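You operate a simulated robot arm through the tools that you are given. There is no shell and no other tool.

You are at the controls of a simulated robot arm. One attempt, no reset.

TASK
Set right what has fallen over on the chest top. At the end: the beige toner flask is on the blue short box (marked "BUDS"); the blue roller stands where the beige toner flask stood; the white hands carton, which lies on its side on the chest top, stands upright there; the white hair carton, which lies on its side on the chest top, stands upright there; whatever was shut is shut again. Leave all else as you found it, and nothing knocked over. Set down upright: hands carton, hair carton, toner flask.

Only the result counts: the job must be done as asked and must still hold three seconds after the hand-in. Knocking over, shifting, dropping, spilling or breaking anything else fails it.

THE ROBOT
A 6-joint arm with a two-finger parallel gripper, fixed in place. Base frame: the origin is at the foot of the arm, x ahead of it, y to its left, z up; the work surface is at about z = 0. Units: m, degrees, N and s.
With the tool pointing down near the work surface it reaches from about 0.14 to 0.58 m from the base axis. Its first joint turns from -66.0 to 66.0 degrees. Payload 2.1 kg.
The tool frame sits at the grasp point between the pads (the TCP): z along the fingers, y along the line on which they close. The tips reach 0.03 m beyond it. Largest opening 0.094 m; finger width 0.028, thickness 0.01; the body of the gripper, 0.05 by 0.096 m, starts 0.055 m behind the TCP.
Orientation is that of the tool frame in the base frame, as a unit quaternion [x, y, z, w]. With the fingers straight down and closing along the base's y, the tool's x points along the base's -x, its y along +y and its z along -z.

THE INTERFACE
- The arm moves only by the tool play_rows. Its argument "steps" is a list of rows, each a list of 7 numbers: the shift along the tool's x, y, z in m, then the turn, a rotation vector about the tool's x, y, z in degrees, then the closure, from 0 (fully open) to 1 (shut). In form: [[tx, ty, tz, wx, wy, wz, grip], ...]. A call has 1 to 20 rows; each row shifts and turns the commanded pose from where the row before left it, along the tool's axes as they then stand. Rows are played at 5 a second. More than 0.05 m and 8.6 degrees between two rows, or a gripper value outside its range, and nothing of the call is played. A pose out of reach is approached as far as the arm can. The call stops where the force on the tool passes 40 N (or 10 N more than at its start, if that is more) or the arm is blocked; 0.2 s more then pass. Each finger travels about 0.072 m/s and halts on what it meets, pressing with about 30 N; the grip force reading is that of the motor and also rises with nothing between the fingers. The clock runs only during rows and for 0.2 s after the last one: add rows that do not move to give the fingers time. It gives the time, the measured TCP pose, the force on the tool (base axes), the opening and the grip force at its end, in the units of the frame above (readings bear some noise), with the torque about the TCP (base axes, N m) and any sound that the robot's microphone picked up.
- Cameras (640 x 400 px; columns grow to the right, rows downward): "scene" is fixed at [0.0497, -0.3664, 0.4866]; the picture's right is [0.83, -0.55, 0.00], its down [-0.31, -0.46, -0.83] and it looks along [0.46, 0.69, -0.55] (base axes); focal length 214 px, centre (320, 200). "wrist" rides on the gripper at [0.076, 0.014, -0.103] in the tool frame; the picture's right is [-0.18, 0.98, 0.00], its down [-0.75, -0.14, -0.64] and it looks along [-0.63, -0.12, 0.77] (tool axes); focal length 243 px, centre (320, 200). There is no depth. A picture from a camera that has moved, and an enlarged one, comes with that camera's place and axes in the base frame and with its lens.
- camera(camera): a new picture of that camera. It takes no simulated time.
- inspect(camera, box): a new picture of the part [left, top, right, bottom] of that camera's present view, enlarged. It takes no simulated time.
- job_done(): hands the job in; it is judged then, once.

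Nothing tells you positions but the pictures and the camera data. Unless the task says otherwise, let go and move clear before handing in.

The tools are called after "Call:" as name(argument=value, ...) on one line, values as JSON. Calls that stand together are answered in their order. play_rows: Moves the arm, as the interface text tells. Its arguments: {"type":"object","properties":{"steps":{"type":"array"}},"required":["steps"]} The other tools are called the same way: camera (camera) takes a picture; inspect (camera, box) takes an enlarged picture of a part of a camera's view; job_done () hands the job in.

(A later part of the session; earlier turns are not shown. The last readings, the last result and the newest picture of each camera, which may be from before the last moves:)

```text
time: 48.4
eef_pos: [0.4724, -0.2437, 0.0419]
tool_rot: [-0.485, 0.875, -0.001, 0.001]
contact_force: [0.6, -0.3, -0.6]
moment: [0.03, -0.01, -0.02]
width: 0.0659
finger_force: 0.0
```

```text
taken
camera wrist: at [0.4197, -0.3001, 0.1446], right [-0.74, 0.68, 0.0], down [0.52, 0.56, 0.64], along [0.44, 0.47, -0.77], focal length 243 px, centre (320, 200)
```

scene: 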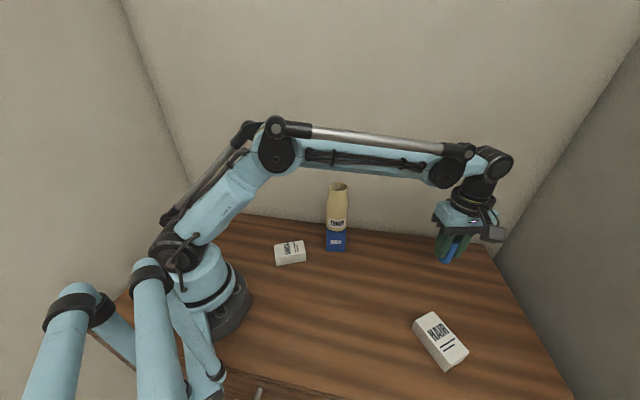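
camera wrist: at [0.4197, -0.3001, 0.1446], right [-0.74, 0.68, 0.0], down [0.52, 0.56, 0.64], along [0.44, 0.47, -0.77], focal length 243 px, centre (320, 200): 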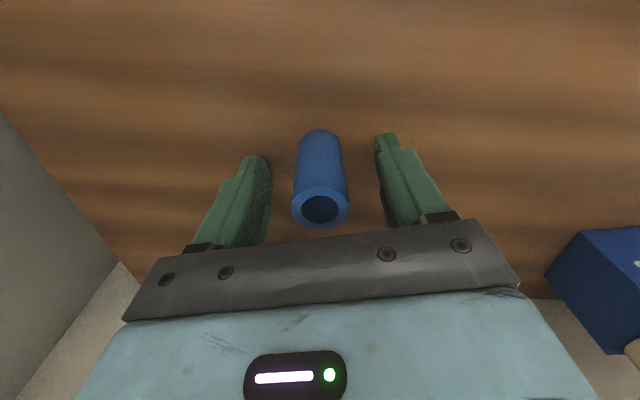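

The roller stands free at the flask's old spot. I'll rise straight up, then move over the HAIR carton at height.

Call:
play_rows(steps=[[0, 0, -0.01, 0, 0, 0, 0.3], [0, 0, -0.02, 0, 0, 0, 0.3], [0, 0, -0.03, 0, 0, 0, 0.3], [0, 0, -0.03, 0, 0, 0, 0.2], [0, 0, -0.03, 0, 0, 0, 0.1], [0, 0, -0.03, 0, 0, 0, 0], [0.0301, 0.01385, 0, 0, 0, 0, 0], [0.0301, 0.01385, 0, 0, 0, 0, 0], [0.0301, 0.01385, 0, 0, 0, 0, 0], [0.0301, 0.01385, 0, 0, 0, 0, 0], [0, 0, 0, 0, 0, 0, 0]])

Call:
play_rows(steps=[[0, 0, 0, 0, 0, 8.4, 0], [0, 0, 0, 0, 0, 8.4, 0], [0, 0, 0, 0, 0, 8.4, 0], [0, 0, 0, 0, 0, 8.4, 0], [0, 0, 0, 0, 0, 8.4, 0], [0, 0, 0, 0, 0, 8.4, 0], [0, 0, 0, 0, 0, 8.4, 0], [0, 0, 0, 0, 0, 8.4, 0], [0, 0, 0, 0, 0, 8.4, 0], [0, 0, 0, 0, 0, 8.4, 0], [0, 0, 0, 0, 0, 8.4, 0], [0, 0, 0, 0, 0, 8.4, 0], [0, 0, 0, 0, 0, 8.4, 0], [0, 0, 0, 0, 0, 8.4, 0], [0, 0, 0, 0, 0, 8.4, 0], [0, 0, 0, 0, 0, 8.4, 0], [0, 0, 0, 0, 0, 8.4, 0], [0, 0, 0, 0, 0, 8.4, 0], [0, 0, 0, 0, 0, 5.8, 0], [0, 0, 0, 0, 0, 0, 0]])

Call:
camera(camera="wrist")

Call:
camera(camera="scene")

```text
time: 50.8
eef_pos: [0.3599, -0.3169, 0.1932]
tool_rot: [-0.486, 0.874, -0.001, 0.001]
contact_force: [-0.2, -0.2, -0.6]
moment: [0.02, -0.01, -0.03]
width: 0.0938
finger_force: 0.1
```

```text
time: 55.0
eef_pos: [0.3618, -0.3161, 0.1926]
tool_rot: [0.761, 0.649, 0.001, 0.0]
contact_force: [0.1, 0.7, -0.3]
moment: [-0.02, -0.01, 0.04]
width: 0.0942
finger_force: 0.0
```

```text
taken
camera wrist: at [0.3875, -0.2431, 0.2948], right [0.94, -0.34, 0.0], down [-0.26, -0.72, 0.64], along [-0.22, -0.6, -0.77], focal length 243 px, centre (320, 200)
```

wrist: 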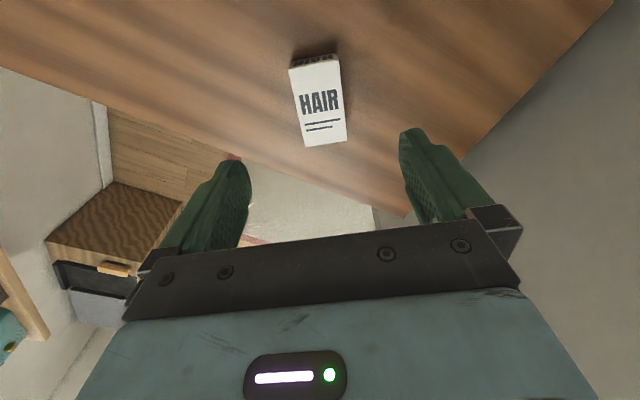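

```text
taken
```

scene: 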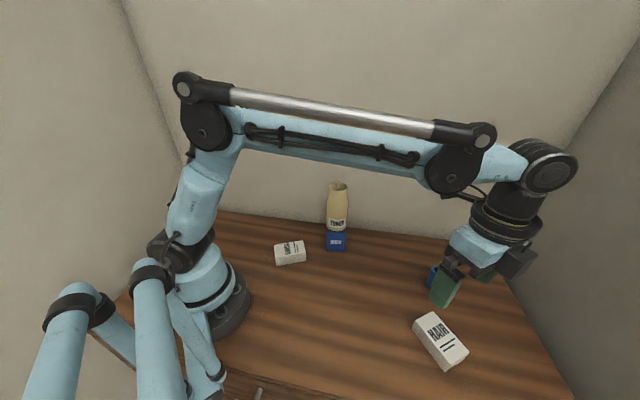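

Call:
inspect(camera="wrist", box=[260, 30, 380, 160])

```text
3.08 times, centred on (320, 95) of wrist
camera zoom: at [0.3875, -0.2431, 0.2948], right [0.94, -0.34, 0.0], down [-0.26, -0.72, 0.64], along [-0.22, -0.6, -0.77], focal length 746 px, centre (320, 523)
```

zoom: 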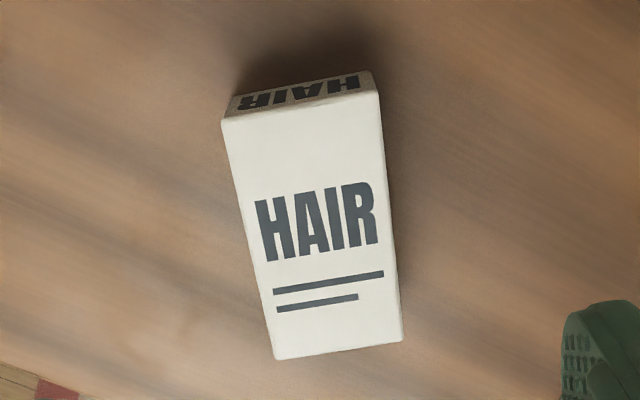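

HAIR is aligned within ~2 mm and 1.3° of the tool; I'll apply that correction, shift slightly toward its top end, and descend straddling its width.

Call:
play_rows(steps=[[0.007, -0.0023, 0.02, 0, 0, 1.3, 0], [0, 0, 0.03, 0, 0, 0, 0], [0, 0, 0.03, 0, 0, 0, 0], [0, 0, 0.03, 0, 0, 0, 0], [0, 0, 0.025, 0, 0, 0, 0], [0, 0, 0.012, 0, 0, 0, 0], [0, 0, 0, 0, 0, 0, 0]])

Call:
camera(camera="wrist")

```text
time: 56.6
eef_pos: [0.3606, -0.3083, 0.0441]
tool_rot: [0.768, 0.641, 0.001, 0.0]
contact_force: [0.5, 0.4, 0.2]
moment: [0.01, -0.01, -0.02]
width: 0.094
finger_force: 0.0
```

```text
taken
camera wrist: at [0.388, -0.2361, 0.1472], right [0.93, -0.36, 0.0], down [-0.27, -0.72, 0.64], along [-0.23, -0.6, -0.77], focal length 243 px, centre (320, 200)
```

wrist: 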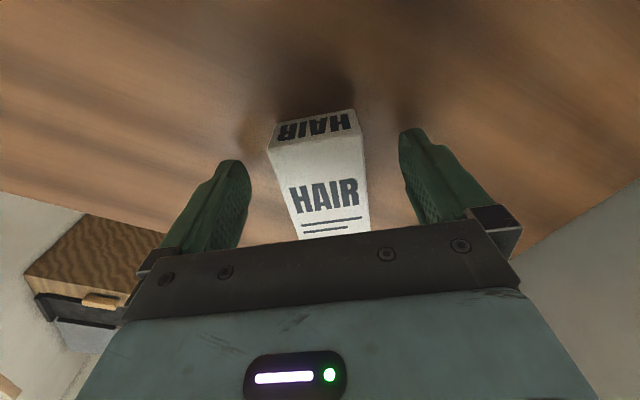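

Carton is centred between the fingers. Final descent and close.

Call:
play_rows(steps=[[0, 0, 0.006, 0, 0, 0, 0], [0, 0, 0.003, 0, 0, 0, 0], [0, 0, 0, 0, 0, 0, 0.2], [0, 0, 0, 0, 0, 0, 0.4], [0, 0, 0, 0, 0, 0, 0.5], [0, 0, 0, 0, 0, 0, 0.6], [0, 0, 0, 0, 0, 0, 0.6], [0, 0, 0, 0, 0, 0, 0.6]])

Call:
camera(camera="wrist")

```text
time: 58.4
eef_pos: [0.3597, -0.3087, 0.0368]
tool_rot: [0.768, 0.64, 0.001, 0.0]
contact_force: [0.6, 0.1, 0.1]
moment: [0.05, -0.01, -0.01]
width: 0.054
finger_force: 30.0
```

```text
taken
camera wrist: at [0.3882, -0.2362, 0.1388], right [0.93, -0.36, 0.0], down [-0.27, -0.72, 0.64], along [-0.23, -0.6, -0.77], focal length 243 px, centre (320, 200)
```

wrist: 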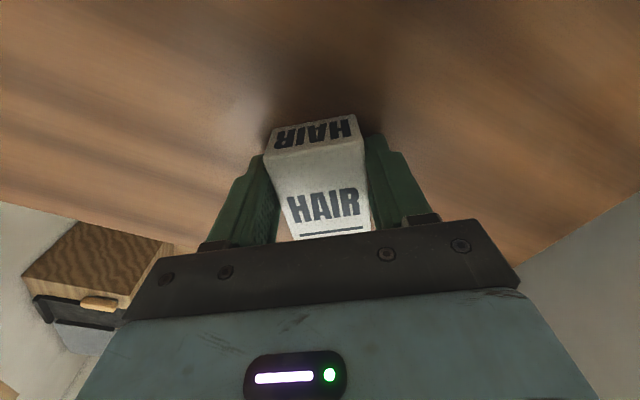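

Gripped at 54 mm. Lifting to z ≈ 0.2.

Call:
play_rows(steps=[[0, 0, -0.01, 0, 0, 0, 0.6], [0, 0, -0.03, 0, 0, 0, 0.6], [0, 0, -0.03, 0, 0, 0, 0.6], [0, 0, -0.03, 0, 0, 0, 0.6], [0, 0, -0.03, 0, 0, 0, 0.6], [0, 0, -0.03, 0, 0, 0, 0.6], [0, 0, 0, 0, 0, 0, 0.6]])

Call:
play_rows(steps=[[0, 0, 0, 0, 0, 8.5, 0.6], [0, 0, 0, 0, 0, 8.5, 0.6], [0, 0, 0, 0, 0, 8.5, 0.6], [0, 0, 0, 0, 0, 8.5, 0.6], [0, 0, 0, 0, 0, 8.5, 0.6], [0, 0, 0, 0, 0, 8.5, 0.6], [0, 0, 0, 0, 0, 8.5, 0.6], [0, 0, 0, 0, 0, 8.5, 0.6], [0, 0, 0, 0, 0, 8.5, 0.6], [0, 0, 0, 0, 0, 8.5, 0.6], [0, 0, 0, 0, 0, 8.5, 0.6], [0, 0, 0, 0, 0, 8.5, 0.6], [0, 0, 0, 0, 0, 8.5, 0.6], [0, 0, 0, 0, 0, 8.5, 0.6], [0, 0, 0, 0, 0, 1.2, 0.6], [0, 0, 0, 0, 0, 0, 0.6]])

Call:
camera(camera="scene")

```text
time: 60.0
eef_pos: [0.3599, -0.3102, 0.1972]
tool_rot: [0.768, 0.641, 0.0, 0.001]
contact_force: [0.3, -0.4, -0.5]
moment: [0.03, 0.03, -0.01]
width: 0.0539
finger_force: 30.8
```

```text
time: 63.4
eef_pos: [0.3324, -0.3378, 0.1963]
tool_rot: [0.945, -0.326, 0.003, -0.004]
contact_force: [0.6, -0.9, -0.3]
moment: [0.0, -0.03, -0.01]
width: 0.054
finger_force: 30.5
out of reach, approached as far as the arm can: row 14
```

```text
taken
```

scene: 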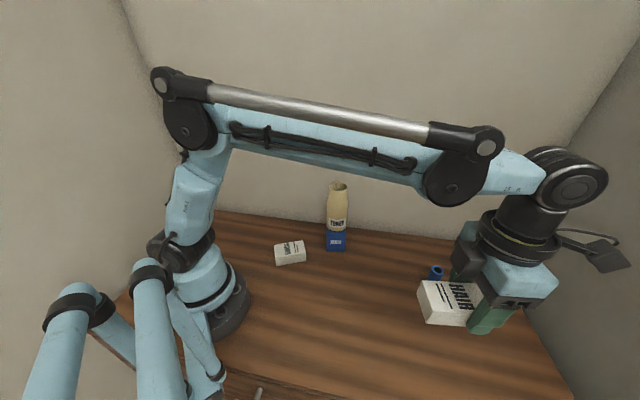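

The wrist roll limit was hit just short of fully radial (about 7° off), with the carton still held. I'll back off the roll by ~10° and return to (0.36, -0.31).

Call:
play_rows(steps=[[0, 0, 0, 0, 0, -8.5, 0.6], [0, 0, 0, 0, 0, -4, 0.6], [0, 0, 0, 0, 0, 0, 0.6]])

```text
time: 64.2
eef_pos: [0.3332, -0.3372, 0.1962]
tool_rot: [0.971, -0.241, 0.001, 0.0]
contact_force: [-0.4, 0.2, -0.5]
moment: [-0.02, -0.02, 0.02]
width: 0.0539
finger_force: 29.8
```

Now I shift to (0.345, -0.305) and begin tilting the tool outward in stages, checking as I go.

Call:
play_rows(steps=[[-0.0023, -0.017, 0, 0, 0, 0, 0.6], [-0.0023, -0.017, 0, 0, 0, 0, 0.6], [0, 0, 0, 0, 6, 0, 0.6], [0, 0, 0, 0, 6, 0, 0.6], [0, 0, 0, 0, 6, 0, 0.6], [0, 0, 0, 0, 6, 0, 0.6], [0, 0, 0, 0, 6, 0, 0.6], [0, 0, 0, 0, 0, 0, 0.6]])

Call:
camera(camera="scene")

```text
time: 66.0
eef_pos: [0.3445, -0.3054, 0.1972]
tool_rot: [0.937, -0.234, 0.252, 0.062]
contact_force: [0.1, 0.3, -1.5]
moment: [0.0, 0.01, -0.03]
width: 0.0536
finger_force: 30.0
```

```text
taken
```

scene: 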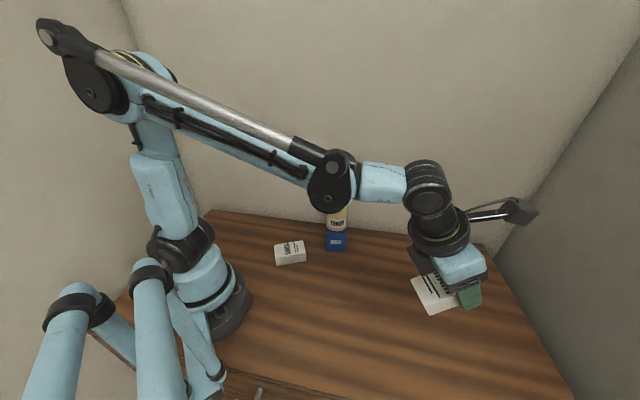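

Tilting is working (30° so far). Continue.

Call:
play_rows(steps=[[0, 0, 0, 0, 6, 0, 0.6], [0, 0, 0, 0, 6, 0, 0.6], [0, 0, 0, 0, 6, 0, 0.6], [0, 0, 0, 0, 6, 0, 0.6], [0, 0, 0, 0, 6, 0, 0.6], [0, 0, 0, 0, 0, 0, 0.6]])

Call:
camera(camera="scene")

```text
time: 67.4
eef_pos: [0.344, -0.305, 0.1974]
tool_rot: [0.84, -0.209, 0.487, 0.121]
contact_force: [0.0, -0.2, -1.5]
moment: [-0.02, 0.03, -0.02]
width: 0.0539
finger_force: 30.0
```

```text
taken
```

scene: 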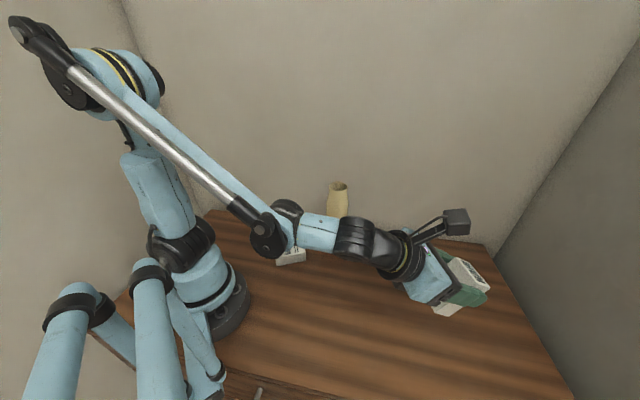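

60° done. Continue the last 30° to bring the carton upright in the air.

Call:
play_rows(steps=[[0, 0, 0, 0, 6, 0, 0.6], [0, 0, 0, 0, 6, 0, 0.6], [0, 0, 0, 0, 6, 0, 0.6], [0, 0, 0, 0, 6, 0, 0.6], [0, 0, 0, 0, 6, 0, 0.6], [0, 0, 0, 0, 0, 0, 0.6]])

Call:
camera(camera="scene")

Call:
camera(camera="wrist")

```text
time: 68.8
eef_pos: [0.3447, -0.3052, 0.1965]
tool_rot: [0.685, -0.171, 0.687, 0.171]
contact_force: [0.1, 0.2, -1.6]
moment: [0.03, 0.01, 0.02]
width: 0.0539
finger_force: 30.2
```

```text
taken
```

scene: 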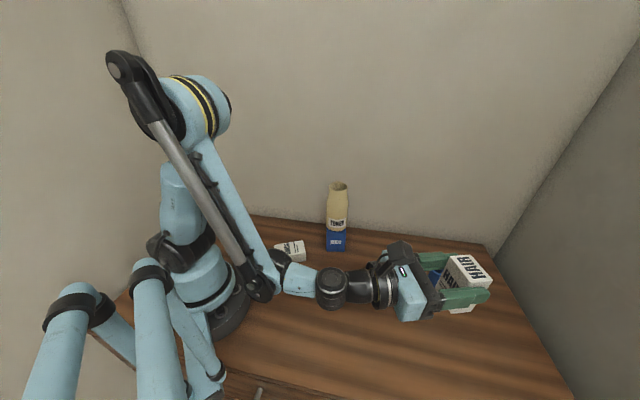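

```text
taken
camera wrist: at [0.2475, -0.2689, 0.2718], right [-0.46, -0.87, -0.18], down [-0.5, 0.43, -0.75], along [0.73, -0.26, -0.63], focal length 243 px, centre (320, 200)
```

wrist: 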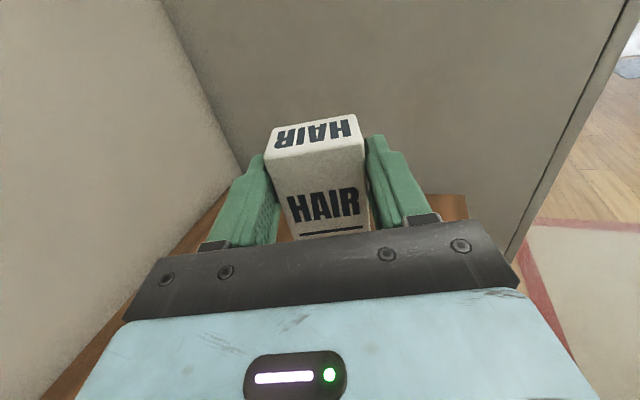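

The carton is upright in the grip and the tool is horizontal. I'll descend in stages (tool −x is down now), watching the arm's clearance.

Call:
play_rows(steps=[[-0.015, 0, 0, 0, 0, 0, 0.6], [-0.02, 0, 0, 0, 0, 0, 0.6], [-0.02, 0, 0, 0, 0, 0, 0.6], [-0.02, 0, 0, 0, 0, 0, 0.6], [0, 0, 0, 0, 0, 0, 0.6]])

Call:
camera(camera="scene")

```text
time: 70.0
eef_pos: [0.3632, -0.3288, 0.1686]
tool_rot: [0.686, -0.172, 0.686, 0.171]
contact_force: [0.2, 0.4, -0.8]
moment: [0.01, 0.0, 0.02]
width: 0.0539
finger_force: 29.7
out of reach, approached as far as the arm can: row 1, 2, 3, 4
```

```text
taken
```

scene: 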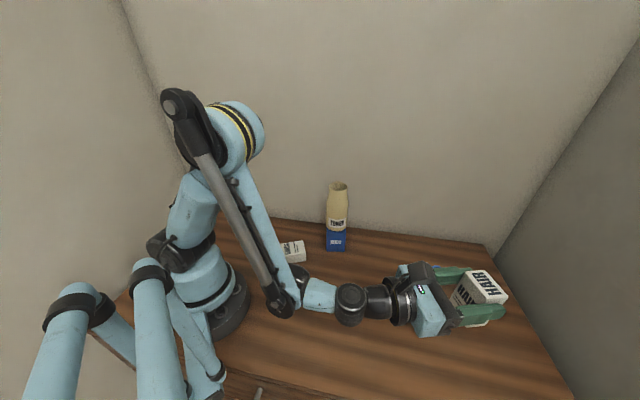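

The arm couldn't go lower here because the wrist is too close in; it slid outward instead. Let me look at the arm's geometry to choose a better spot.

Call:
inspect(camera="scene", box=[130, 70, 530, 350])

```text
1.43 times, centred on (330, 210) of scene
camera zoom: at [0.0497, -0.3664, 0.4866], right [0.83, -0.55, 0.0], down [-0.31, -0.46, -0.83], along [0.46, 0.69, -0.55], focal length 306 px, centre (306, 186)
```

zoom: 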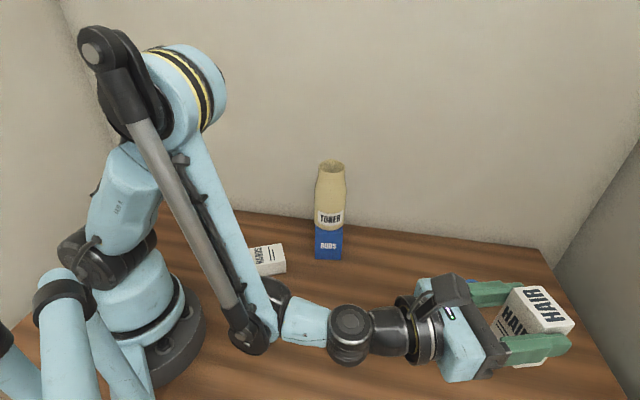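

The arm's linkage can't bring a fully horizontal tool that low at this radius. Better plan: lay HAIR back down where it was, regrasp with the tool pre-tilted ~35°, so that the final tilt needed is only ~55°. First I retreat the way I came.

Call:
play_rows(steps=[[0.015, -0.0064, -0.0136, 0, 0, 0, 0.6], [0.015, -0.0064, -0.0137, 0, 0, 0, 0.6], [0, 0, 0, 0, 0, 0, 0.6], [0, 0, 0, 0, -6, 0, 0.6], [0, 0, 0, 0, -6, 0, 0.6], [0, 0, 0, 0, -6, 0, 0.6], [0, 0, 0, 0, -6, 0, 0.6], [0, 0, 0, 0, -6, 0, 0.6], [0, 0, 0, 0, -6, 0, 0.6], [0, 0, 0, 0, -6, 0, 0.6], [0, 0, 0, 0, -6, 0, 0.6], [0, 0, 0, 0, -6, 0, 0.6], [0, 0, 0, 0, -6, 0, 0.6], [0, 0, 0, 0, -6, 0, 0.6], [0, 0, 0, 0, -6, 0, 0.6], [0, 0, 0, 0, -6, 0, 0.6], [0, 0, 0, 0, -6, 0, 0.6], [0, 0, 0, 0, -6, 0, 0.6], [0, 0, 0, 0, 0, 0, 0.6]])

```text
time: 74.0
eef_pos: [0.3452, -0.3047, 0.2006]
tool_rot: [0.97, -0.242, 0.0, 0.0]
contact_force: [0.4, 0.6, -1.7]
moment: [-0.02, 0.0, 0.02]
width: 0.054
finger_force: 30.6
```

Call:
play_rows(steps=[[0.0151, -0.0031, 0, 0, 0, 0, 0.6], [0, 0, 0, 0, 0, -8.27, 0.6], [0, 0, 0, 0, 0, -8.27, 0.6], [0, 0, 0, 0, 0, -8.27, 0.6], [0, 0, 0, 0, 0, -8.27, 0.6], [0, 0, 0, 0, 0, -8.27, 0.6], [0, 0, 0, 0, 0, -8.27, 0.6], [0, 0, 0, 0, 0, -8.27, 0.6], [0, 0, 0, 0, 0, -8.27, 0.6], [0, 0, 0, 0, 0, -8.27, 0.6], [0, 0, 0, 0, 0, -8.27, 0.6], [0, 0, 0, 0, 0, -8.27, 0.6], [0, 0, 0, 0, 0, -8.27, 0.6], [0, 0, 0, 0, 0, -8.27, 0.6], [0, 0, 0, 0, 0, 0, 0.6]])

Call:
play_rows(steps=[[0, 0, 0.03, 0, 0, 0, 0.6], [0, 0, 0.03, 0, 0, 0, 0.6], [0, 0, 0.03, 0, 0, 0, 0.6], [0, 0, 0.03, 0, 0, 0, 0.6], [0, 0, 0.025, 0, 0, 0, 0.6], [0, 0, 0.01, 0, 0, 0, 0.6], [0, 0, 0.006, 0, 0, 0, 0.6], [0, 0, 0, 0, 0, 0, 0.6]])

```text
time: 77.2
eef_pos: [0.3608, -0.309, 0.1995]
tool_rot: [0.768, 0.64, 0.001, 0.0]
contact_force: [0.1, 0.7, -1.3]
moment: [0.03, -0.05, 0.0]
width: 0.054
finger_force: 29.7
```

```text
time: 79.0
eef_pos: [0.3594, -0.3097, 0.0399]
tool_rot: [0.769, 0.639, 0.0, 0.0]
contact_force: [0.5, -0.2, -2.3]
moment: [0.03, -0.02, 0.01]
width: 0.0538
finger_force: 29.7
```

Call:
play_rows(steps=[[0, 0, 0.0015, 0, 0, 0, 0.6], [0, 0, 0, 0, 0, 0, 0.6]])

Call:
play_rows(steps=[[0, 0, 0.001, 0, 0, 0, 0.6], [0, 0, 0, 0, 0, 0, 0.6]])

```text
time: 79.6
eef_pos: [0.3599, -0.3096, 0.0374]
tool_rot: [0.769, 0.639, 0.001, 0.001]
contact_force: [0.5, 0.8, 2.0]
moment: [-0.14, -0.02, 0.04]
width: 0.0537
finger_force: 29.5
```

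```text
time: 80.2
eef_pos: [0.3615, -0.3094, 0.0375]
tool_rot: [0.769, 0.639, 0.001, 0.0]
contact_force: [-2.0, 0.5, 28.1]
moment: [-0.32, 0.06, -0.03]
width: 0.0537
finger_force: 30.1
```

Carton is back on the surface. I'll relieve, open, shift 12 mm toward its top end, and tilt the open fingers by 35° around it.

Call:
play_rows(steps=[[0, 0, -0.001, 0, 0, 0, 0.6], [0, 0, 0, 0, 0, 0, 0.4], [0, 0, 0, 0, 0, 0, 0.3], [0, 0, 0, 0, 0, 0, 0.1], [0, 0, -0.003, 0, 0, 0, 0], [0.012, 0, 0, 0, 0, 0, 0], [0, 0, 0, 0, -7, 0, 0], [0, 0, 0, 0, -7, 0, 0], [0, 0, 0, 0, -7, 0, 0], [0, 0, 0, 0, -7, 0, 0], [0, 0, 0, 0, -7, 0, 0], [0, 0, 0, 0, 0, 0, 0]])

Call:
camera(camera="wrist")

Call:
camera(camera="scene")

```text
time: 82.8
eef_pos: [0.3628, -0.2978, 0.0405]
tool_rot: [0.733, 0.61, -0.231, 0.194]
contact_force: [-0.3, -0.4, 0.1]
moment: [-0.01, 0.0, 0.02]
width: 0.0939
finger_force: 0.1
```

```text
taken
camera wrist: at [0.3994, -0.1799, 0.08], right [0.94, -0.33, 0.11], down [-0.19, -0.22, 0.96], along [-0.29, -0.92, -0.27], focal length 243 px, centre (320, 200)
```

wrist: 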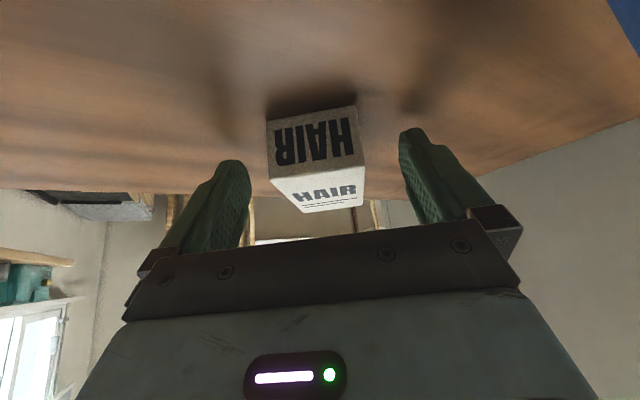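

```text
taken
```

scene: 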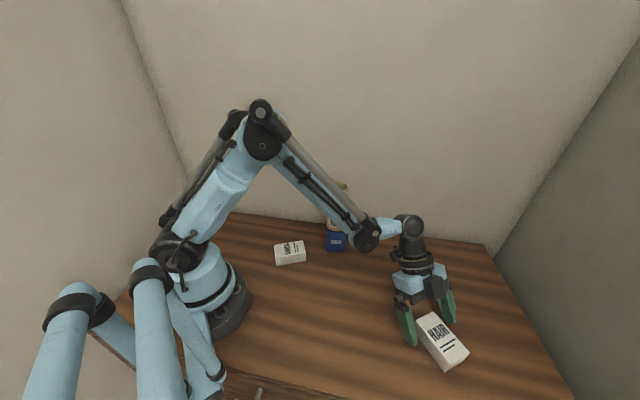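

The tilted fingers straddle the carton near its top end. Closing.

Call:
play_rows(steps=[[0, 0, 0, 0, 0, 0, 0.2], [0, 0, 0, 0, 0, 0, 0.38], [0, 0, 0, 0, 0, 0, 0.45], [0, 0, 0, 0, 0, 0, 0.6], [0, 0, 0, 0, 0, 0, 0.6], [0, 0, 0, 0, 0, 0, 0.6]])

Call:
camera(camera="wrist")

```text
time: 84.2
eef_pos: [0.3625, -0.2973, 0.0428]
tool_rot: [0.733, 0.61, -0.231, 0.193]
contact_force: [-0.7, -0.3, -0.1]
moment: [-0.04, -0.01, 0.04]
width: 0.0532
finger_force: 30.0
```

```text
taken
camera wrist: at [0.3994, -0.18, 0.0802], right [0.94, -0.33, 0.11], down [-0.19, -0.22, 0.96], along [-0.29, -0.92, -0.27], focal length 243 px, centre (320, 200)
```

wrist: 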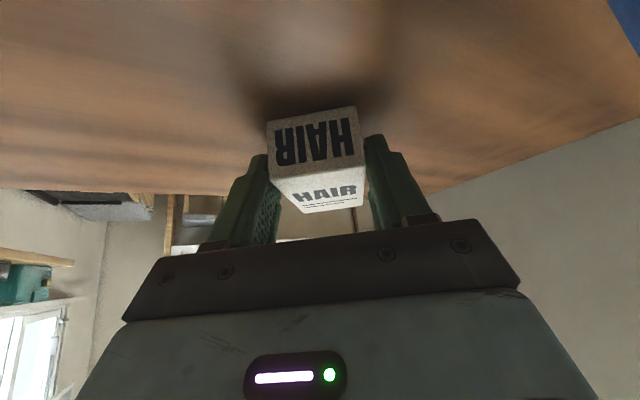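

Gripped at 53 mm. Lifting vertically, then bringing the tool back to vertical in the air.

Call:
play_rows(steps=[[-0.0057, 0, -0.0082, 0, 0, 0, 0.6], [-0.0115, 0, -0.0164, 0, 0, 0, 0.6], [-0.0172, 0, -0.0246, 0, 0, 0, 0.6], [-0.0172, 0, -0.0246, 0, 0, 0, 0.6], [-0.0172, 0, -0.0246, 0, 0, 0, 0.6], [-0.0172, 0, -0.0246, 0, 0, 0, 0.6], [0, 0, 0, 0, 0, 0, 0.6], [0, 0, 0, 0, 7, 0, 0.6], [0, 0, 0, 0, 7, 0, 0.6], [0, 0, 0, 0, 7, 0, 0.6], [0, 0, 0, 0, 7, 0, 0.6], [0, 0, 0, 0, 7, 0, 0.6], [0, 0, 0, 0, 0, 0, 0.6]])

Call:
camera(camera="scene")

```text
time: 87.0
eef_pos: [0.3626, -0.297, 0.1894]
tool_rot: [0.768, 0.64, 0.002, 0.0]
contact_force: [-0.4, -0.1, -0.8]
moment: [0.04, 0.0, 0.0]
width: 0.0534
finger_force: 30.0
```

```text
taken
```

scene: 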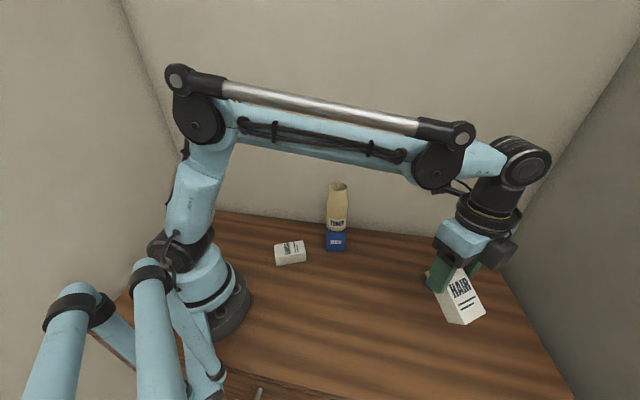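

Carton now hangs with its top tilted up 35°. Yawing so its top end faces outward.

Call:
play_rows(steps=[[0, 0, 0, 0, 0, 8, 0.6], [0, 0, 0, 0, 0, 8, 0.6], [0, 0, 0, 0, 0, 8, 0.6], [0, 0, 0, 0, 0, 8, 0.6], [0, 0, 0, 0, 0, 8, 0.6], [0, 0, 0, 0, 0, 8, 0.6], [0, 0, 0, 0, 0, 8, 0.6], [0, 0, 0, 0, 0, 8, 0.6], [0, 0, 0, 0, 0, 8, 0.6], [0, 0, 0, 0, 0, 8, 0.6], [0, 0, 0, 0, 0, 8, 0.6], [0, 0, 0, 0, 0, 8, 0.6], [0, 0, 0, 0, 0, 8, 0.6], [0, 0, 0, 0, 0, 0, 0.6]])

```text
time: 90.0
eef_pos: [0.3634, -0.2957, 0.1906]
tool_rot: [0.977, -0.213, 0.0, 0.001]
contact_force: [-0.1, 0.6, -2.5]
moment: [0.01, 0.0, -0.03]
width: 0.0537
finger_force: 30.5
```

Call:
play_rows(steps=[[-0.0133, 0.0214, 0, 0, 0, 0, 0.6], [0, 0, 0, 0, 5, 0, 0.6], [0, 0, 0, 0, 6, 0, 0.6], [0, 0, 0, 0, 6, 0, 0.6], [0, 0, 0, 0, 6, 0, 0.6], [0, 0, 0, 0, 6, 0, 0.6], [0, 0, 0, 0, 6, 0, 0.6], [0, 0, 0, 0, 6, 0, 0.6], [0, 0, 0, 0, 6, 0, 0.6], [0, 0, 0, 0, 6, 0, 0.6], [0, 0, 0, 0, 2, 0, 0.6], [0, 0, 0, 0, 0, 0, 0.6]])

Call:
camera(camera="scene")

Call:
camera(camera="wrist")

```text
time: 92.6
eef_pos: [0.3409, -0.3109, 0.1892]
tool_rot: [0.867, -0.188, 0.451, 0.098]
contact_force: [0.3, 0.5, -0.6]
moment: [-0.02, 0.0, -0.01]
width: 0.0532
finger_force: 29.8
```

```text
taken
```

scene: 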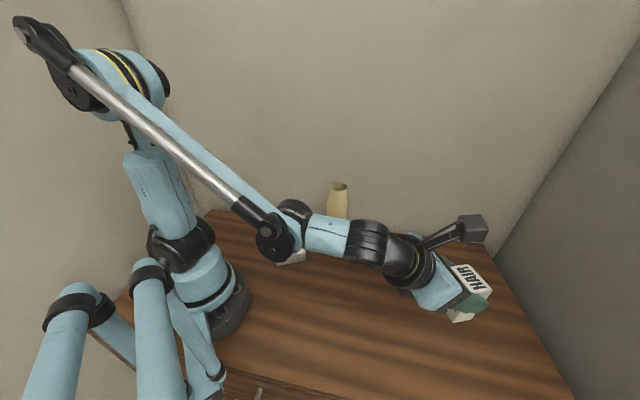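

```text
taken
camera wrist: at [0.2993, -0.3068, 0.3112], right [-0.5, -0.85, -0.15], down [-0.81, 0.53, -0.25], along [0.29, 0.0, -0.96], focal length 243 px, centre (320, 200)
```

wrist: 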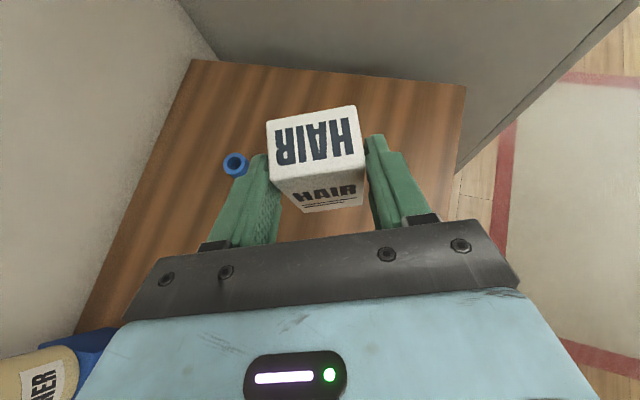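

Carton is upright in the grip with the tool tilted 55°. I'll descend vertically in stages.

Call:
play_rows(steps=[[-0.0164, 0, 0.0115, 0, 0, 0, 0.6], [-0.0164, 0, 0.0115, 0, 0, 0, 0.6], [-0.0164, 0, 0.0115, 0, 0, 0, 0.6], [0, 0, 0, 0, 0, 0, 0.6]])

Call:
camera(camera="scene")

```text
time: 93.6
eef_pos: [0.3425, -0.3114, 0.1307]
tool_rot: [0.867, -0.187, 0.452, 0.096]
contact_force: [0.7, -0.2, -1.0]
moment: [0.03, 0.02, -0.01]
width: 0.0533
finger_force: 30.4
```

```text
taken
```

scene: 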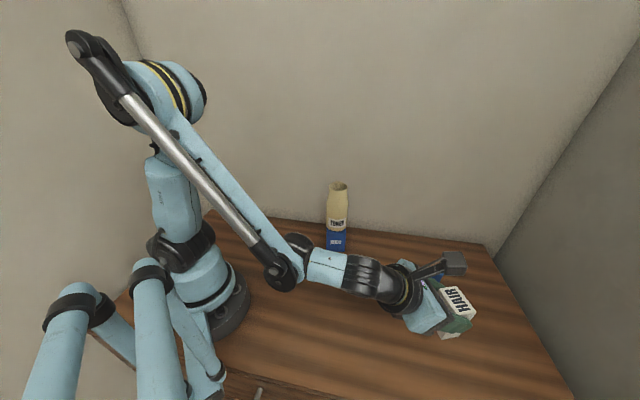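

Reaching well. Continue down.

Call:
play_rows(steps=[[-0.0164, 0, 0.0115, 0, 0, 0, 0.6], [-0.0123, 0, 0.0086, 0, 0, 0, 0.6], [-0.0041, 0, 0.0029, 0, 0, 0, 0.6], [0, 0, 0, 0, 0, 0, 0.6]])

Call:
inspect(camera="scene", box=[340, 220, 520, 370])

```text
time: 94.6
eef_pos: [0.3424, -0.3106, 0.0891]
tool_rot: [0.867, -0.188, 0.452, 0.097]
contact_force: [-0.5, -0.5, -1.5]
moment: [0.01, 0.05, -0.04]
width: 0.0536
finger_force: 29.7
```

```text
2.67 times, centred on (430, 295) of scene
camera zoom: at [0.0497, -0.3664, 0.4866], right [0.83, -0.55, 0.0], down [-0.31, -0.46, -0.83], along [0.46, 0.69, -0.55], focal length 572 px, centre (27, -53)
```

zoom: 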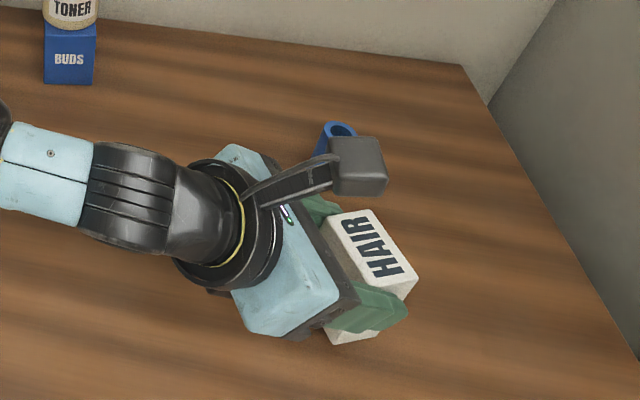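

About 1 cm to go. Creeping.

Call:
play_rows(steps=[[-0.0041, 0, 0.0029, 0, 0, 0, 0.6], [-0.0025, 0, 0.0017, 0, 0, 0, 0.6], [0, 0, 0, 0, 0, 0, 0.6]])

Call:
play_rows(steps=[[-0.0012, 0, 0.0009, 0, 0, 0, 0.6], [0, 0, 0, 0, 0, 0, 0.6]])

Call:
play_rows(steps=[[-0.0012, 0, 0.0009, 0, 0, 0, 0.6], [0, 0, 0, 0, 0, 0, 0.6]])

```text
time: 95.4
eef_pos: [0.3427, -0.3101, 0.082]
tool_rot: [0.866, -0.187, 0.453, 0.097]
contact_force: [0.3, -0.2, -0.3]
moment: [-0.03, 0.05, -0.02]
width: 0.0533
finger_force: 29.7
```

```text
time: 96.0
eef_pos: [0.3421, -0.3106, 0.0803]
tool_rot: [0.867, -0.188, 0.451, 0.098]
contact_force: [-0.5, -0.7, -1.2]
moment: [0.02, 0.01, -0.01]
width: 0.0536
finger_force: 30.1
```

```text
time: 96.6
eef_pos: [0.3425, -0.3107, 0.0804]
tool_rot: [0.867, -0.187, 0.452, 0.097]
contact_force: [1.4, 0.0, -0.9]
moment: [0.01, 0.06, 0.0]
width: 0.0534
finger_force: 30.1
```

Call:
play_rows(steps=[[-0.0012, 0, 0.0009, 0, 0, 0, 0.6], [0, 0, 0, 0, 0, 0, 0.6]])

Call:
play_rows(steps=[[-0.0012, 0, 0.0009, 0, 0, 0, 0.6], [0, 0, 0, 0, 0, 0, 0.6]])

Call:
play_rows(steps=[[-0.0012, 0, 0.0009, 0, 0, 0, 0.6], [0, 0, 0, 0, 0, 0, 0.6]])

```text
time: 97.2
eef_pos: [0.3414, -0.3105, 0.0767]
tool_rot: [0.867, -0.187, 0.452, 0.097]
contact_force: [0.3, -0.3, -2.0]
moment: [0.0, 0.02, 0.02]
width: 0.0535
finger_force: 29.7
```

```text
time: 97.8
eef_pos: [0.3417, -0.311, 0.0759]
tool_rot: [0.867, -0.187, 0.452, 0.097]
contact_force: [-0.5, 0.8, -0.9]
moment: [0.04, 0.05, -0.03]
width: 0.0536
finger_force: 29.8
```

```text
time: 98.4
eef_pos: [0.343, -0.3115, 0.0762]
tool_rot: [0.866, -0.189, 0.453, 0.098]
contact_force: [-4.2, 5.1, 23.2]
moment: [-0.03, 0.2, 0.0]
width: 0.0534
finger_force: 30.2
```

Contact at z ≈ 0.076 as predicted. Relieving the load slightly, then opening slowly.

Call:
play_rows(steps=[[0.0008, 0, -0.0006, 0, 0, 0, 0.6], [0, 0, 0, 0, 0, 0, 0.6]])

Call:
play_rows(steps=[[0, 0, 0, 0, 0, 0, 0.43], [0, 0, 0, 0, 0, 0, 0.4], [0, 0, 0, 0, 0, 0, 0.34], [0, 0, 0, 0, 0, 0, 0.25], [0, 0, 0, 0, 0, 0, 0.1], [0, 0, 0, 0, 0, 0, 0], [0, 0, 0, 0, 0, 0, 0]])

Call:
camera(camera="wrist")

Call:
inspect(camera="scene", box=[340, 220, 520, 370])

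```text
time: 99.0
eef_pos: [0.3427, -0.311, 0.0761]
tool_rot: [0.867, -0.188, 0.451, 0.097]
contact_force: [1.8, 0.7, 3.1]
moment: [-0.12, -0.14, 0.02]
width: 0.0536
finger_force: 29.9
```

```text
time: 100.6
eef_pos: [0.3422, -0.3112, 0.0762]
tool_rot: [0.866, -0.189, 0.452, 0.098]
contact_force: [0.2, -0.7, -0.2]
moment: [-0.02, 0.02, 0.0]
width: 0.0936
finger_force: 0.1
```

```text
taken
camera wrist: at [0.3, -0.3072, 0.1967], right [-0.5, -0.85, -0.15], down [-0.81, 0.53, -0.25], along [0.29, 0.0, -0.96], focal length 243 px, centre (320, 200)
```

wrist: 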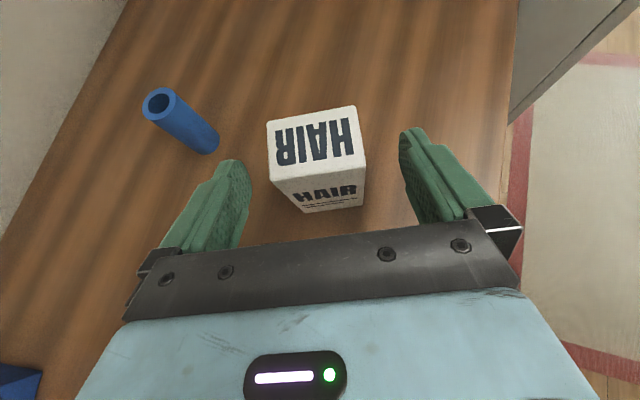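

```text
2.67 times, centred on (430, 295) of scene
camera zoom: at [0.0497, -0.3664, 0.4866], right [0.83, -0.55, 0.0], down [-0.31, -0.46, -0.83], along [0.46, 0.69, -0.55], focal length 572 px, centre (27, -53)
```

zoom: 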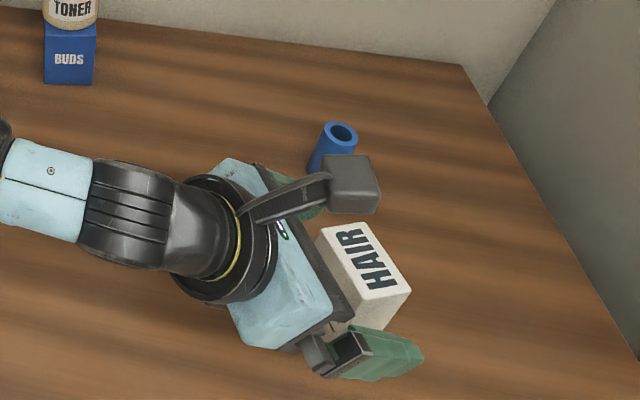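

HAIR stands upright on its own. Backing the fingers off along their own axis, then up.

Call:
play_rows(steps=[[0, 0, -0.01, 0, 0, 0, 0], [0, 0, -0.02, 0, 0, 0, 0], [0, 0, -0.02, 0, 0, 0, 0], [0, 0, -0.02, 0, 0, 0, 0], [0.0246, 0, -0.0172, 0, 0, 0, 0], [0.0246, 0, -0.0172, 0, 0, 0, 0], [0.0246, 0, -0.0172, 0, 0, 0, 0], [0, 0, 0, 0, 0, 0, 0]])

Call:
camera(camera="scene")

Call:
camera(camera="wrist")

```text
time: 102.4
eef_pos: [0.2912, -0.2868, 0.207]
tool_rot: [0.866, -0.188, 0.452, 0.098]
contact_force: [0.9, 1.1, -0.1]
moment: [-0.03, 0.0, 0.01]
width: 0.0939
finger_force: 0.0
```

```text
taken
```

scene: 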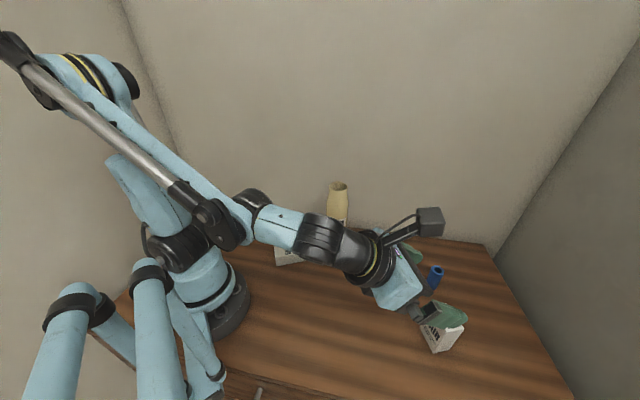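

```text
taken
camera wrist: at [0.2479, -0.2832, 0.3277], right [-0.5, -0.85, -0.15], down [-0.81, 0.53, -0.25], along [0.29, 0.0, -0.96], focal length 243 px, centre (320, 200)
```

wrist: 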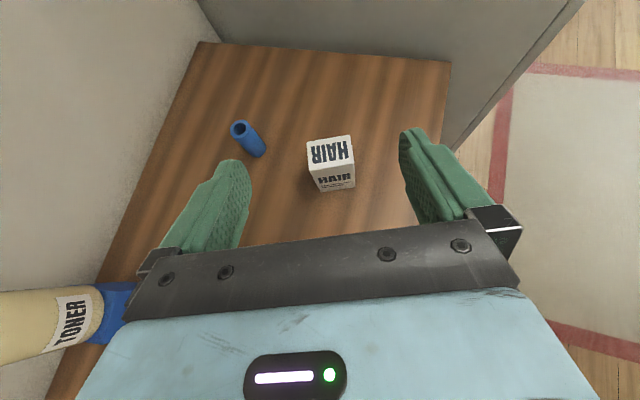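

HAIR is standing near where it lay. Now HANDS: I'll bring the tool vertical, turn it to align with HANDS (top end faces the base), and move above it.

Call:
play_rows(steps=[[0.0246, 0, -0.0172, 0, 0, 0, 0], [0, 0, 0, 0, -7, 0, 0], [0, 0, 0, 0, -8, 0, 0], [0, 0, 0, 0, -8, 0, 0], [0, 0, 0, 0, -8, 0, 0], [0, 0, 0, 0, -8, 0, 0], [0, 0, 0, 0, -8, 0, 0], [0, 0, 0, 0, -8, 0, 0], [0, 0, -0.03, 0, 0, 0, 0], [0, 0, 0, 0, 0, 0, 0]])

Call:
play_rows(steps=[[0, 0, 0, 0, 0, -8.5, 0], [0, 0, 0, 0, 0, -8.5, 0], [0, 0, 0, 0, 0, -8.5, 0], [0, 0, 0, 0, 0, -8.5, 0], [0, 0, 0, 0, 0, -8.5, 0], [0, 0, 0, 0, 0, -8.5, 0], [0, 0, 0, 0, 0, -8.5, 0], [0, 0, 0, 0, 0, -8.5, 0], [0, 0, 0, 0, 0, -8.5, 0], [0, 0, 0, 0, 0, -8.5, 0], [0, 0, 0, 0, 0, -8.5, 0], [0, 0, 0, 0, 0, -8.5, 0], [0, 0, 0, 0, 0, -8.5, 0], [0, 0, 0, 0, 0, -8.5, 0], [0, 0, 0, 0, 0, -8.5, 0], [0, 0, 0, 0, 0, -8.5, 0], [0, 0, 0, 0, 0, -8.5, 0], [0, 0, 0, 0, 0, -8.5, 0], [0, 0, 0, 0, 0, -8.5, 0], [0, 0, 0, 0, 0, -8.5, 0]])

```text
time: 104.6
eef_pos: [0.2903, -0.2871, 0.2666]
tool_rot: [0.977, -0.212, 0.0, 0.0]
contact_force: [-0.6, -0.5, -0.5]
moment: [0.0, 0.0, 0.0]
width: 0.0939
finger_force: 0.1
```

```text
time: 108.8
eef_pos: [0.2894, -0.2878, 0.2661]
tool_rot: [0.295, 0.955, 0.001, 0.0]
contact_force: [0.3, -0.1, 0.3]
moment: [-0.02, 0.02, -0.02]
width: 0.094
finger_force: 0.0
```

Call:
play_rows(steps=[[0.02733, 0.02546, 0, 0, 0, 0, 0], [0.02733, 0.02546, 0, 0, 0, 0, 0], [0.02733, 0.02546, 0, 0, 0, 0, 0], [0.02733, 0.02546, 0, 0, 0, 0, 0], [0.02733, 0.02546, 0, 0, 0, 0, 0], [0.02733, 0.02546, 0, 0, 0, 0, 0], [0.02733, 0.02546, 0, 0, 0, 0, 0], [0.02733, 0.02546, 0, 0, 0, 0, 0], [0.02733, 0.02546, 0, 0, 0, 0, 0], [0, 0, 0, 0, 0, -7.15, 0], [0, 0, 0, 0, 0, -7.15, 0], [0, 0, 0, 0, 0, 0, 0]])

Call:
camera(camera="wrist")

Call:
camera(camera="scene")

```text
time: 111.4
eef_pos: [0.2176, 0.0398, 0.2669]
tool_rot: [0.174, 0.985, 0.0, 0.001]
contact_force: [-0.3, -0.5, -0.3]
moment: [0.02, -0.01, 0.01]
width: 0.0941
finger_force: 0.0
```

```text
taken
camera wrist: at [0.151, 0.0804, 0.3683], right [0.51, 0.86, 0.0], down [0.66, -0.39, 0.64], along [0.55, -0.33, -0.77], focal length 243 px, centre (320, 200)
```

wrist: 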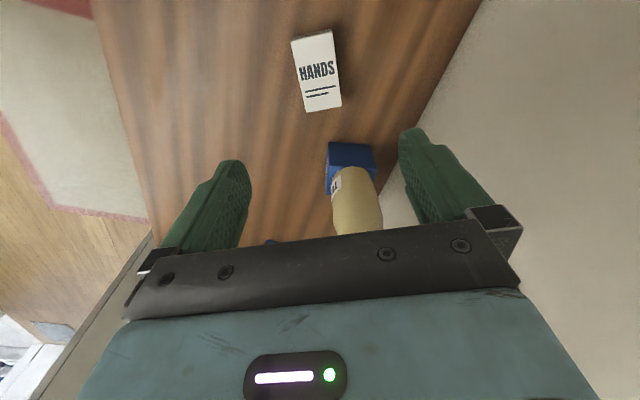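

```text
taken
```

scene: 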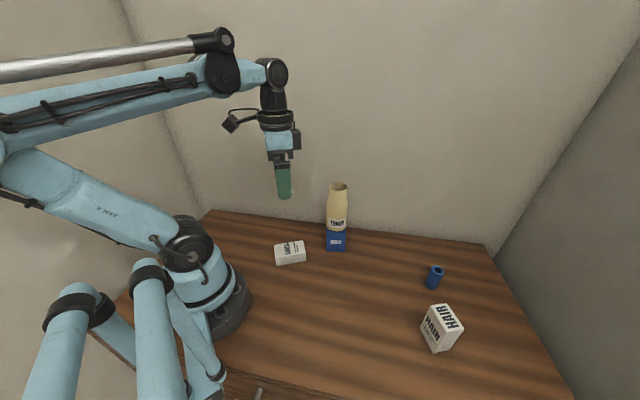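

Call:
inspect(camera="scene", box=[400, 250, 480, 360])

Call:
inspect(camera="wrist", box=[270, 10, 370, 120])

```text
3.64 times, centred on (440, 305) of scene
camera zoom: at [0.0497, -0.3664, 0.4866], right [0.83, -0.55, 0.0], down [-0.31, -0.46, -0.83], along [0.46, 0.69, -0.55], focal length 780 px, centre (-116, -182)
```

zoom: 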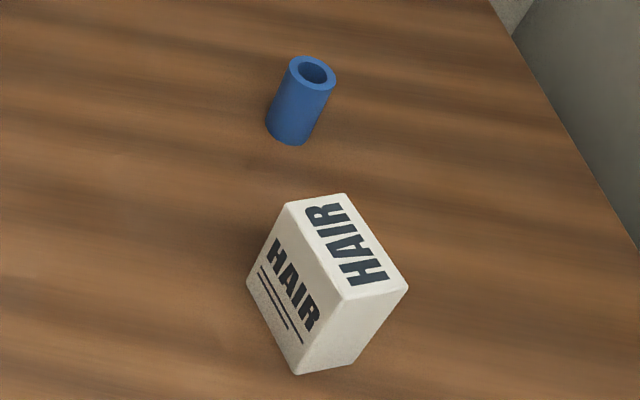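

```text
3.64 times, centred on (320, 65) of wrist
camera zoom: at [0.151, 0.0804, 0.3683], right [0.51, 0.86, 0.0], down [0.66, -0.39, 0.64], along [0.55, -0.33, -0.77], focal length 882 px, centre (320, 691)
```

zoom: 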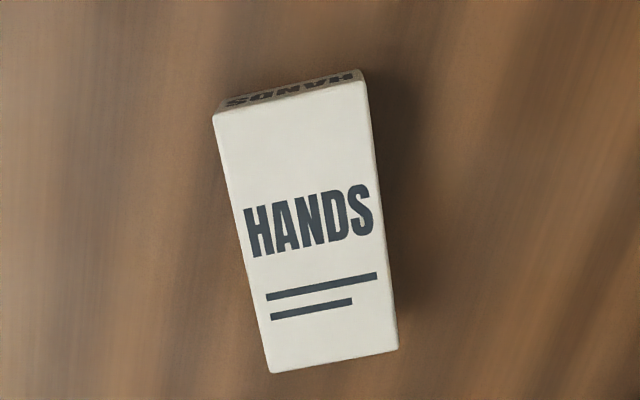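

HANDS is centred and aligned under the tool (top end toward the base). Descending to grasp it.

Call:
play_rows(steps=[[0, -0.0022, 0.03, 0, 0, 0, 0], [0, 0, 0.04, 0, 0, 0, 0], [0, 0, 0.04, 0, 0, 0, 0], [0, 0, 0.04, 0, 0, 0, 0], [0, 0, 0.03, 0, 0, 0, 0], [0, 0, 0.025, 0, 0, 0, 0], [0, 0, 0.015, 0, 0, 0, 0], [0, 0, 0, 0, 0, 0, 0]])

Call:
camera(camera="wrist")

Call:
camera(camera="scene")

```text
time: 113.2
eef_pos: [0.2171, 0.0395, 0.0452]
tool_rot: [0.175, 0.985, 0.0, 0.001]
contact_force: [0.0, -0.2, 0.2]
moment: [0.01, 0.02, -0.03]
width: 0.0941
finger_force: 0.0
```

```text
taken
camera wrist: at [0.1503, 0.0793, 0.148], right [0.51, 0.86, 0.0], down [0.66, -0.39, 0.64], along [0.55, -0.33, -0.77], focal length 243 px, centre (320, 200)
```

wrist: 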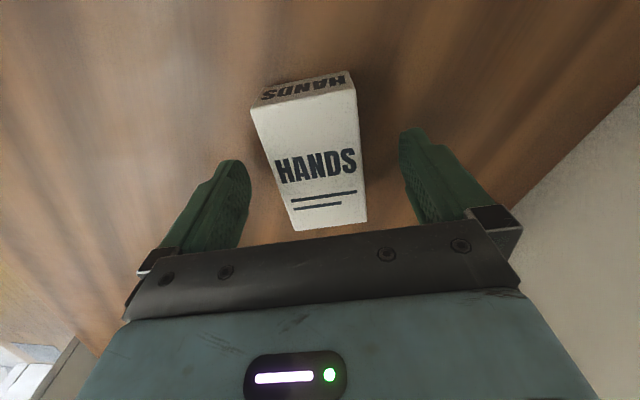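

```text
taken
```

scene: 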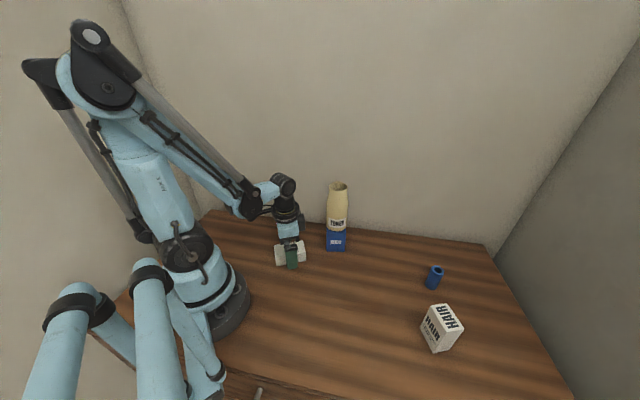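

Good fit. Last few millimetres down and close.

Call:
play_rows(steps=[[0, 0, 0.006, 0, 0, 0, 0], [0, 0, 0.002, 0, 0, 0, 0], [0, 0, 0, 0, 0, 0, 0.2], [0, 0, 0, 0, 0, 0, 0.38], [0, 0, 0, 0, 0, 0, 0.45], [0, 0, 0, 0, 0, 0, 0.6], [0, 0, 0, 0, 0, 0, 0.6], [0, 0, 0, 0, 0, 0, 0.6]])

Call:
play_rows(steps=[[0, 0, -0.01, 0, 0, 0, 0.6], [0, 0, -0.03, 0, 0, 0, 0.6], [0, 0, -0.04, 0, 0, 0, 0.6], [0, 0, -0.04, 0, 0, 0, 0.6], [0, 0, -0.04, 0, 0, 0, 0.6], [0, 0, 0, 0, 0, 0, 0.6]])

Call:
camera(camera="scene")

```text
time: 115.0
eef_pos: [0.2163, 0.0392, 0.0373]
tool_rot: [0.175, 0.984, 0.0, 0.001]
contact_force: [0.4, -0.2, 0.5]
moment: [-0.02, 0.03, -0.01]
width: 0.0541
finger_force: 29.6
```

```text
time: 116.4
eef_pos: [0.2153, 0.0396, 0.1975]
tool_rot: [0.176, 0.984, 0.0, 0.002]
contact_force: [-0.2, -0.2, -2.0]
moment: [0.0, 0.03, -0.03]
width: 0.0539
finger_force: 30.5
```

```text
taken
```

scene: 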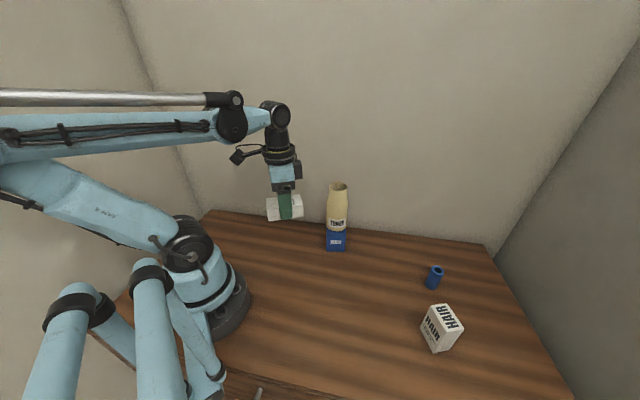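

HANDS is lifted. I'll carry it (still lying) to the open middle area at about (0.34, -0.15), keeping clear of the flask, to regrasp it with a tilted tool.

Call:
play_rows(steps=[[-0.0097, -0.0263, 0, 0, 0, 0, 0.6], [-0.0097, -0.0263, 0, 0, 0, 0, 0.6], [-0.0097, -0.0263, 0, 0, 0, 0, 0.6], [-0.0097, -0.0263, 0, 0, 0, 0, 0.6], [-0.0097, -0.0263, 0, 0, 0, 0, 0.6], [-0.0268, -0.0008, 0, 0, 0, 0, 0.6], [-0.0268, -0.0008, 0, 0, 0, 0, 0.6], [-0.0268, -0.0008, 0, 0, 0, 0, 0.6], [-0.0268, -0.0008, 0, 0, 0, 0, 0.6], [-0.0268, -0.0008, 0, 0, 0, 0, 0.6], [0, 0, 0.03, 0, 0, 0, 0.6], [0, 0, 0.04, 0, 0, 0, 0.6], [0, 0, 0.04, 0, 0, 0, 0.6], [0, 0, 0.03, 0, 0, 0, 0.6], [0, 0, 0.014, 0, 0, 0, 0.6], [0, 0, 0, 0, 0, 0, 0.6]])

Call:
camera(camera="scene")

```text
time: 119.8
eef_pos: [0.3416, -0.1514, 0.0445]
tool_rot: [0.175, 0.985, 0.0, 0.0]
contact_force: [0.6, -0.6, -1.4]
moment: [-0.01, 0.01, 0.03]
width: 0.0539
finger_force: 29.5
```

```text
taken
```

scene: 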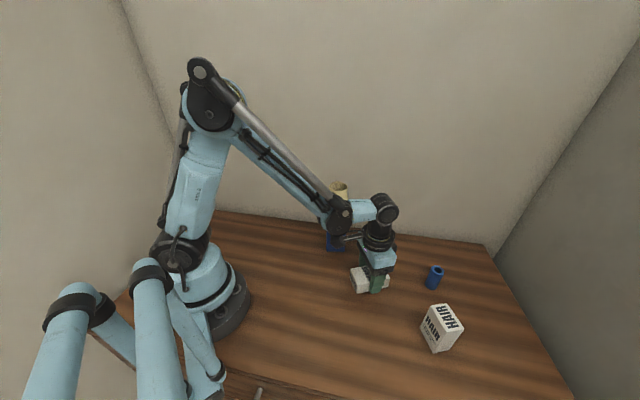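

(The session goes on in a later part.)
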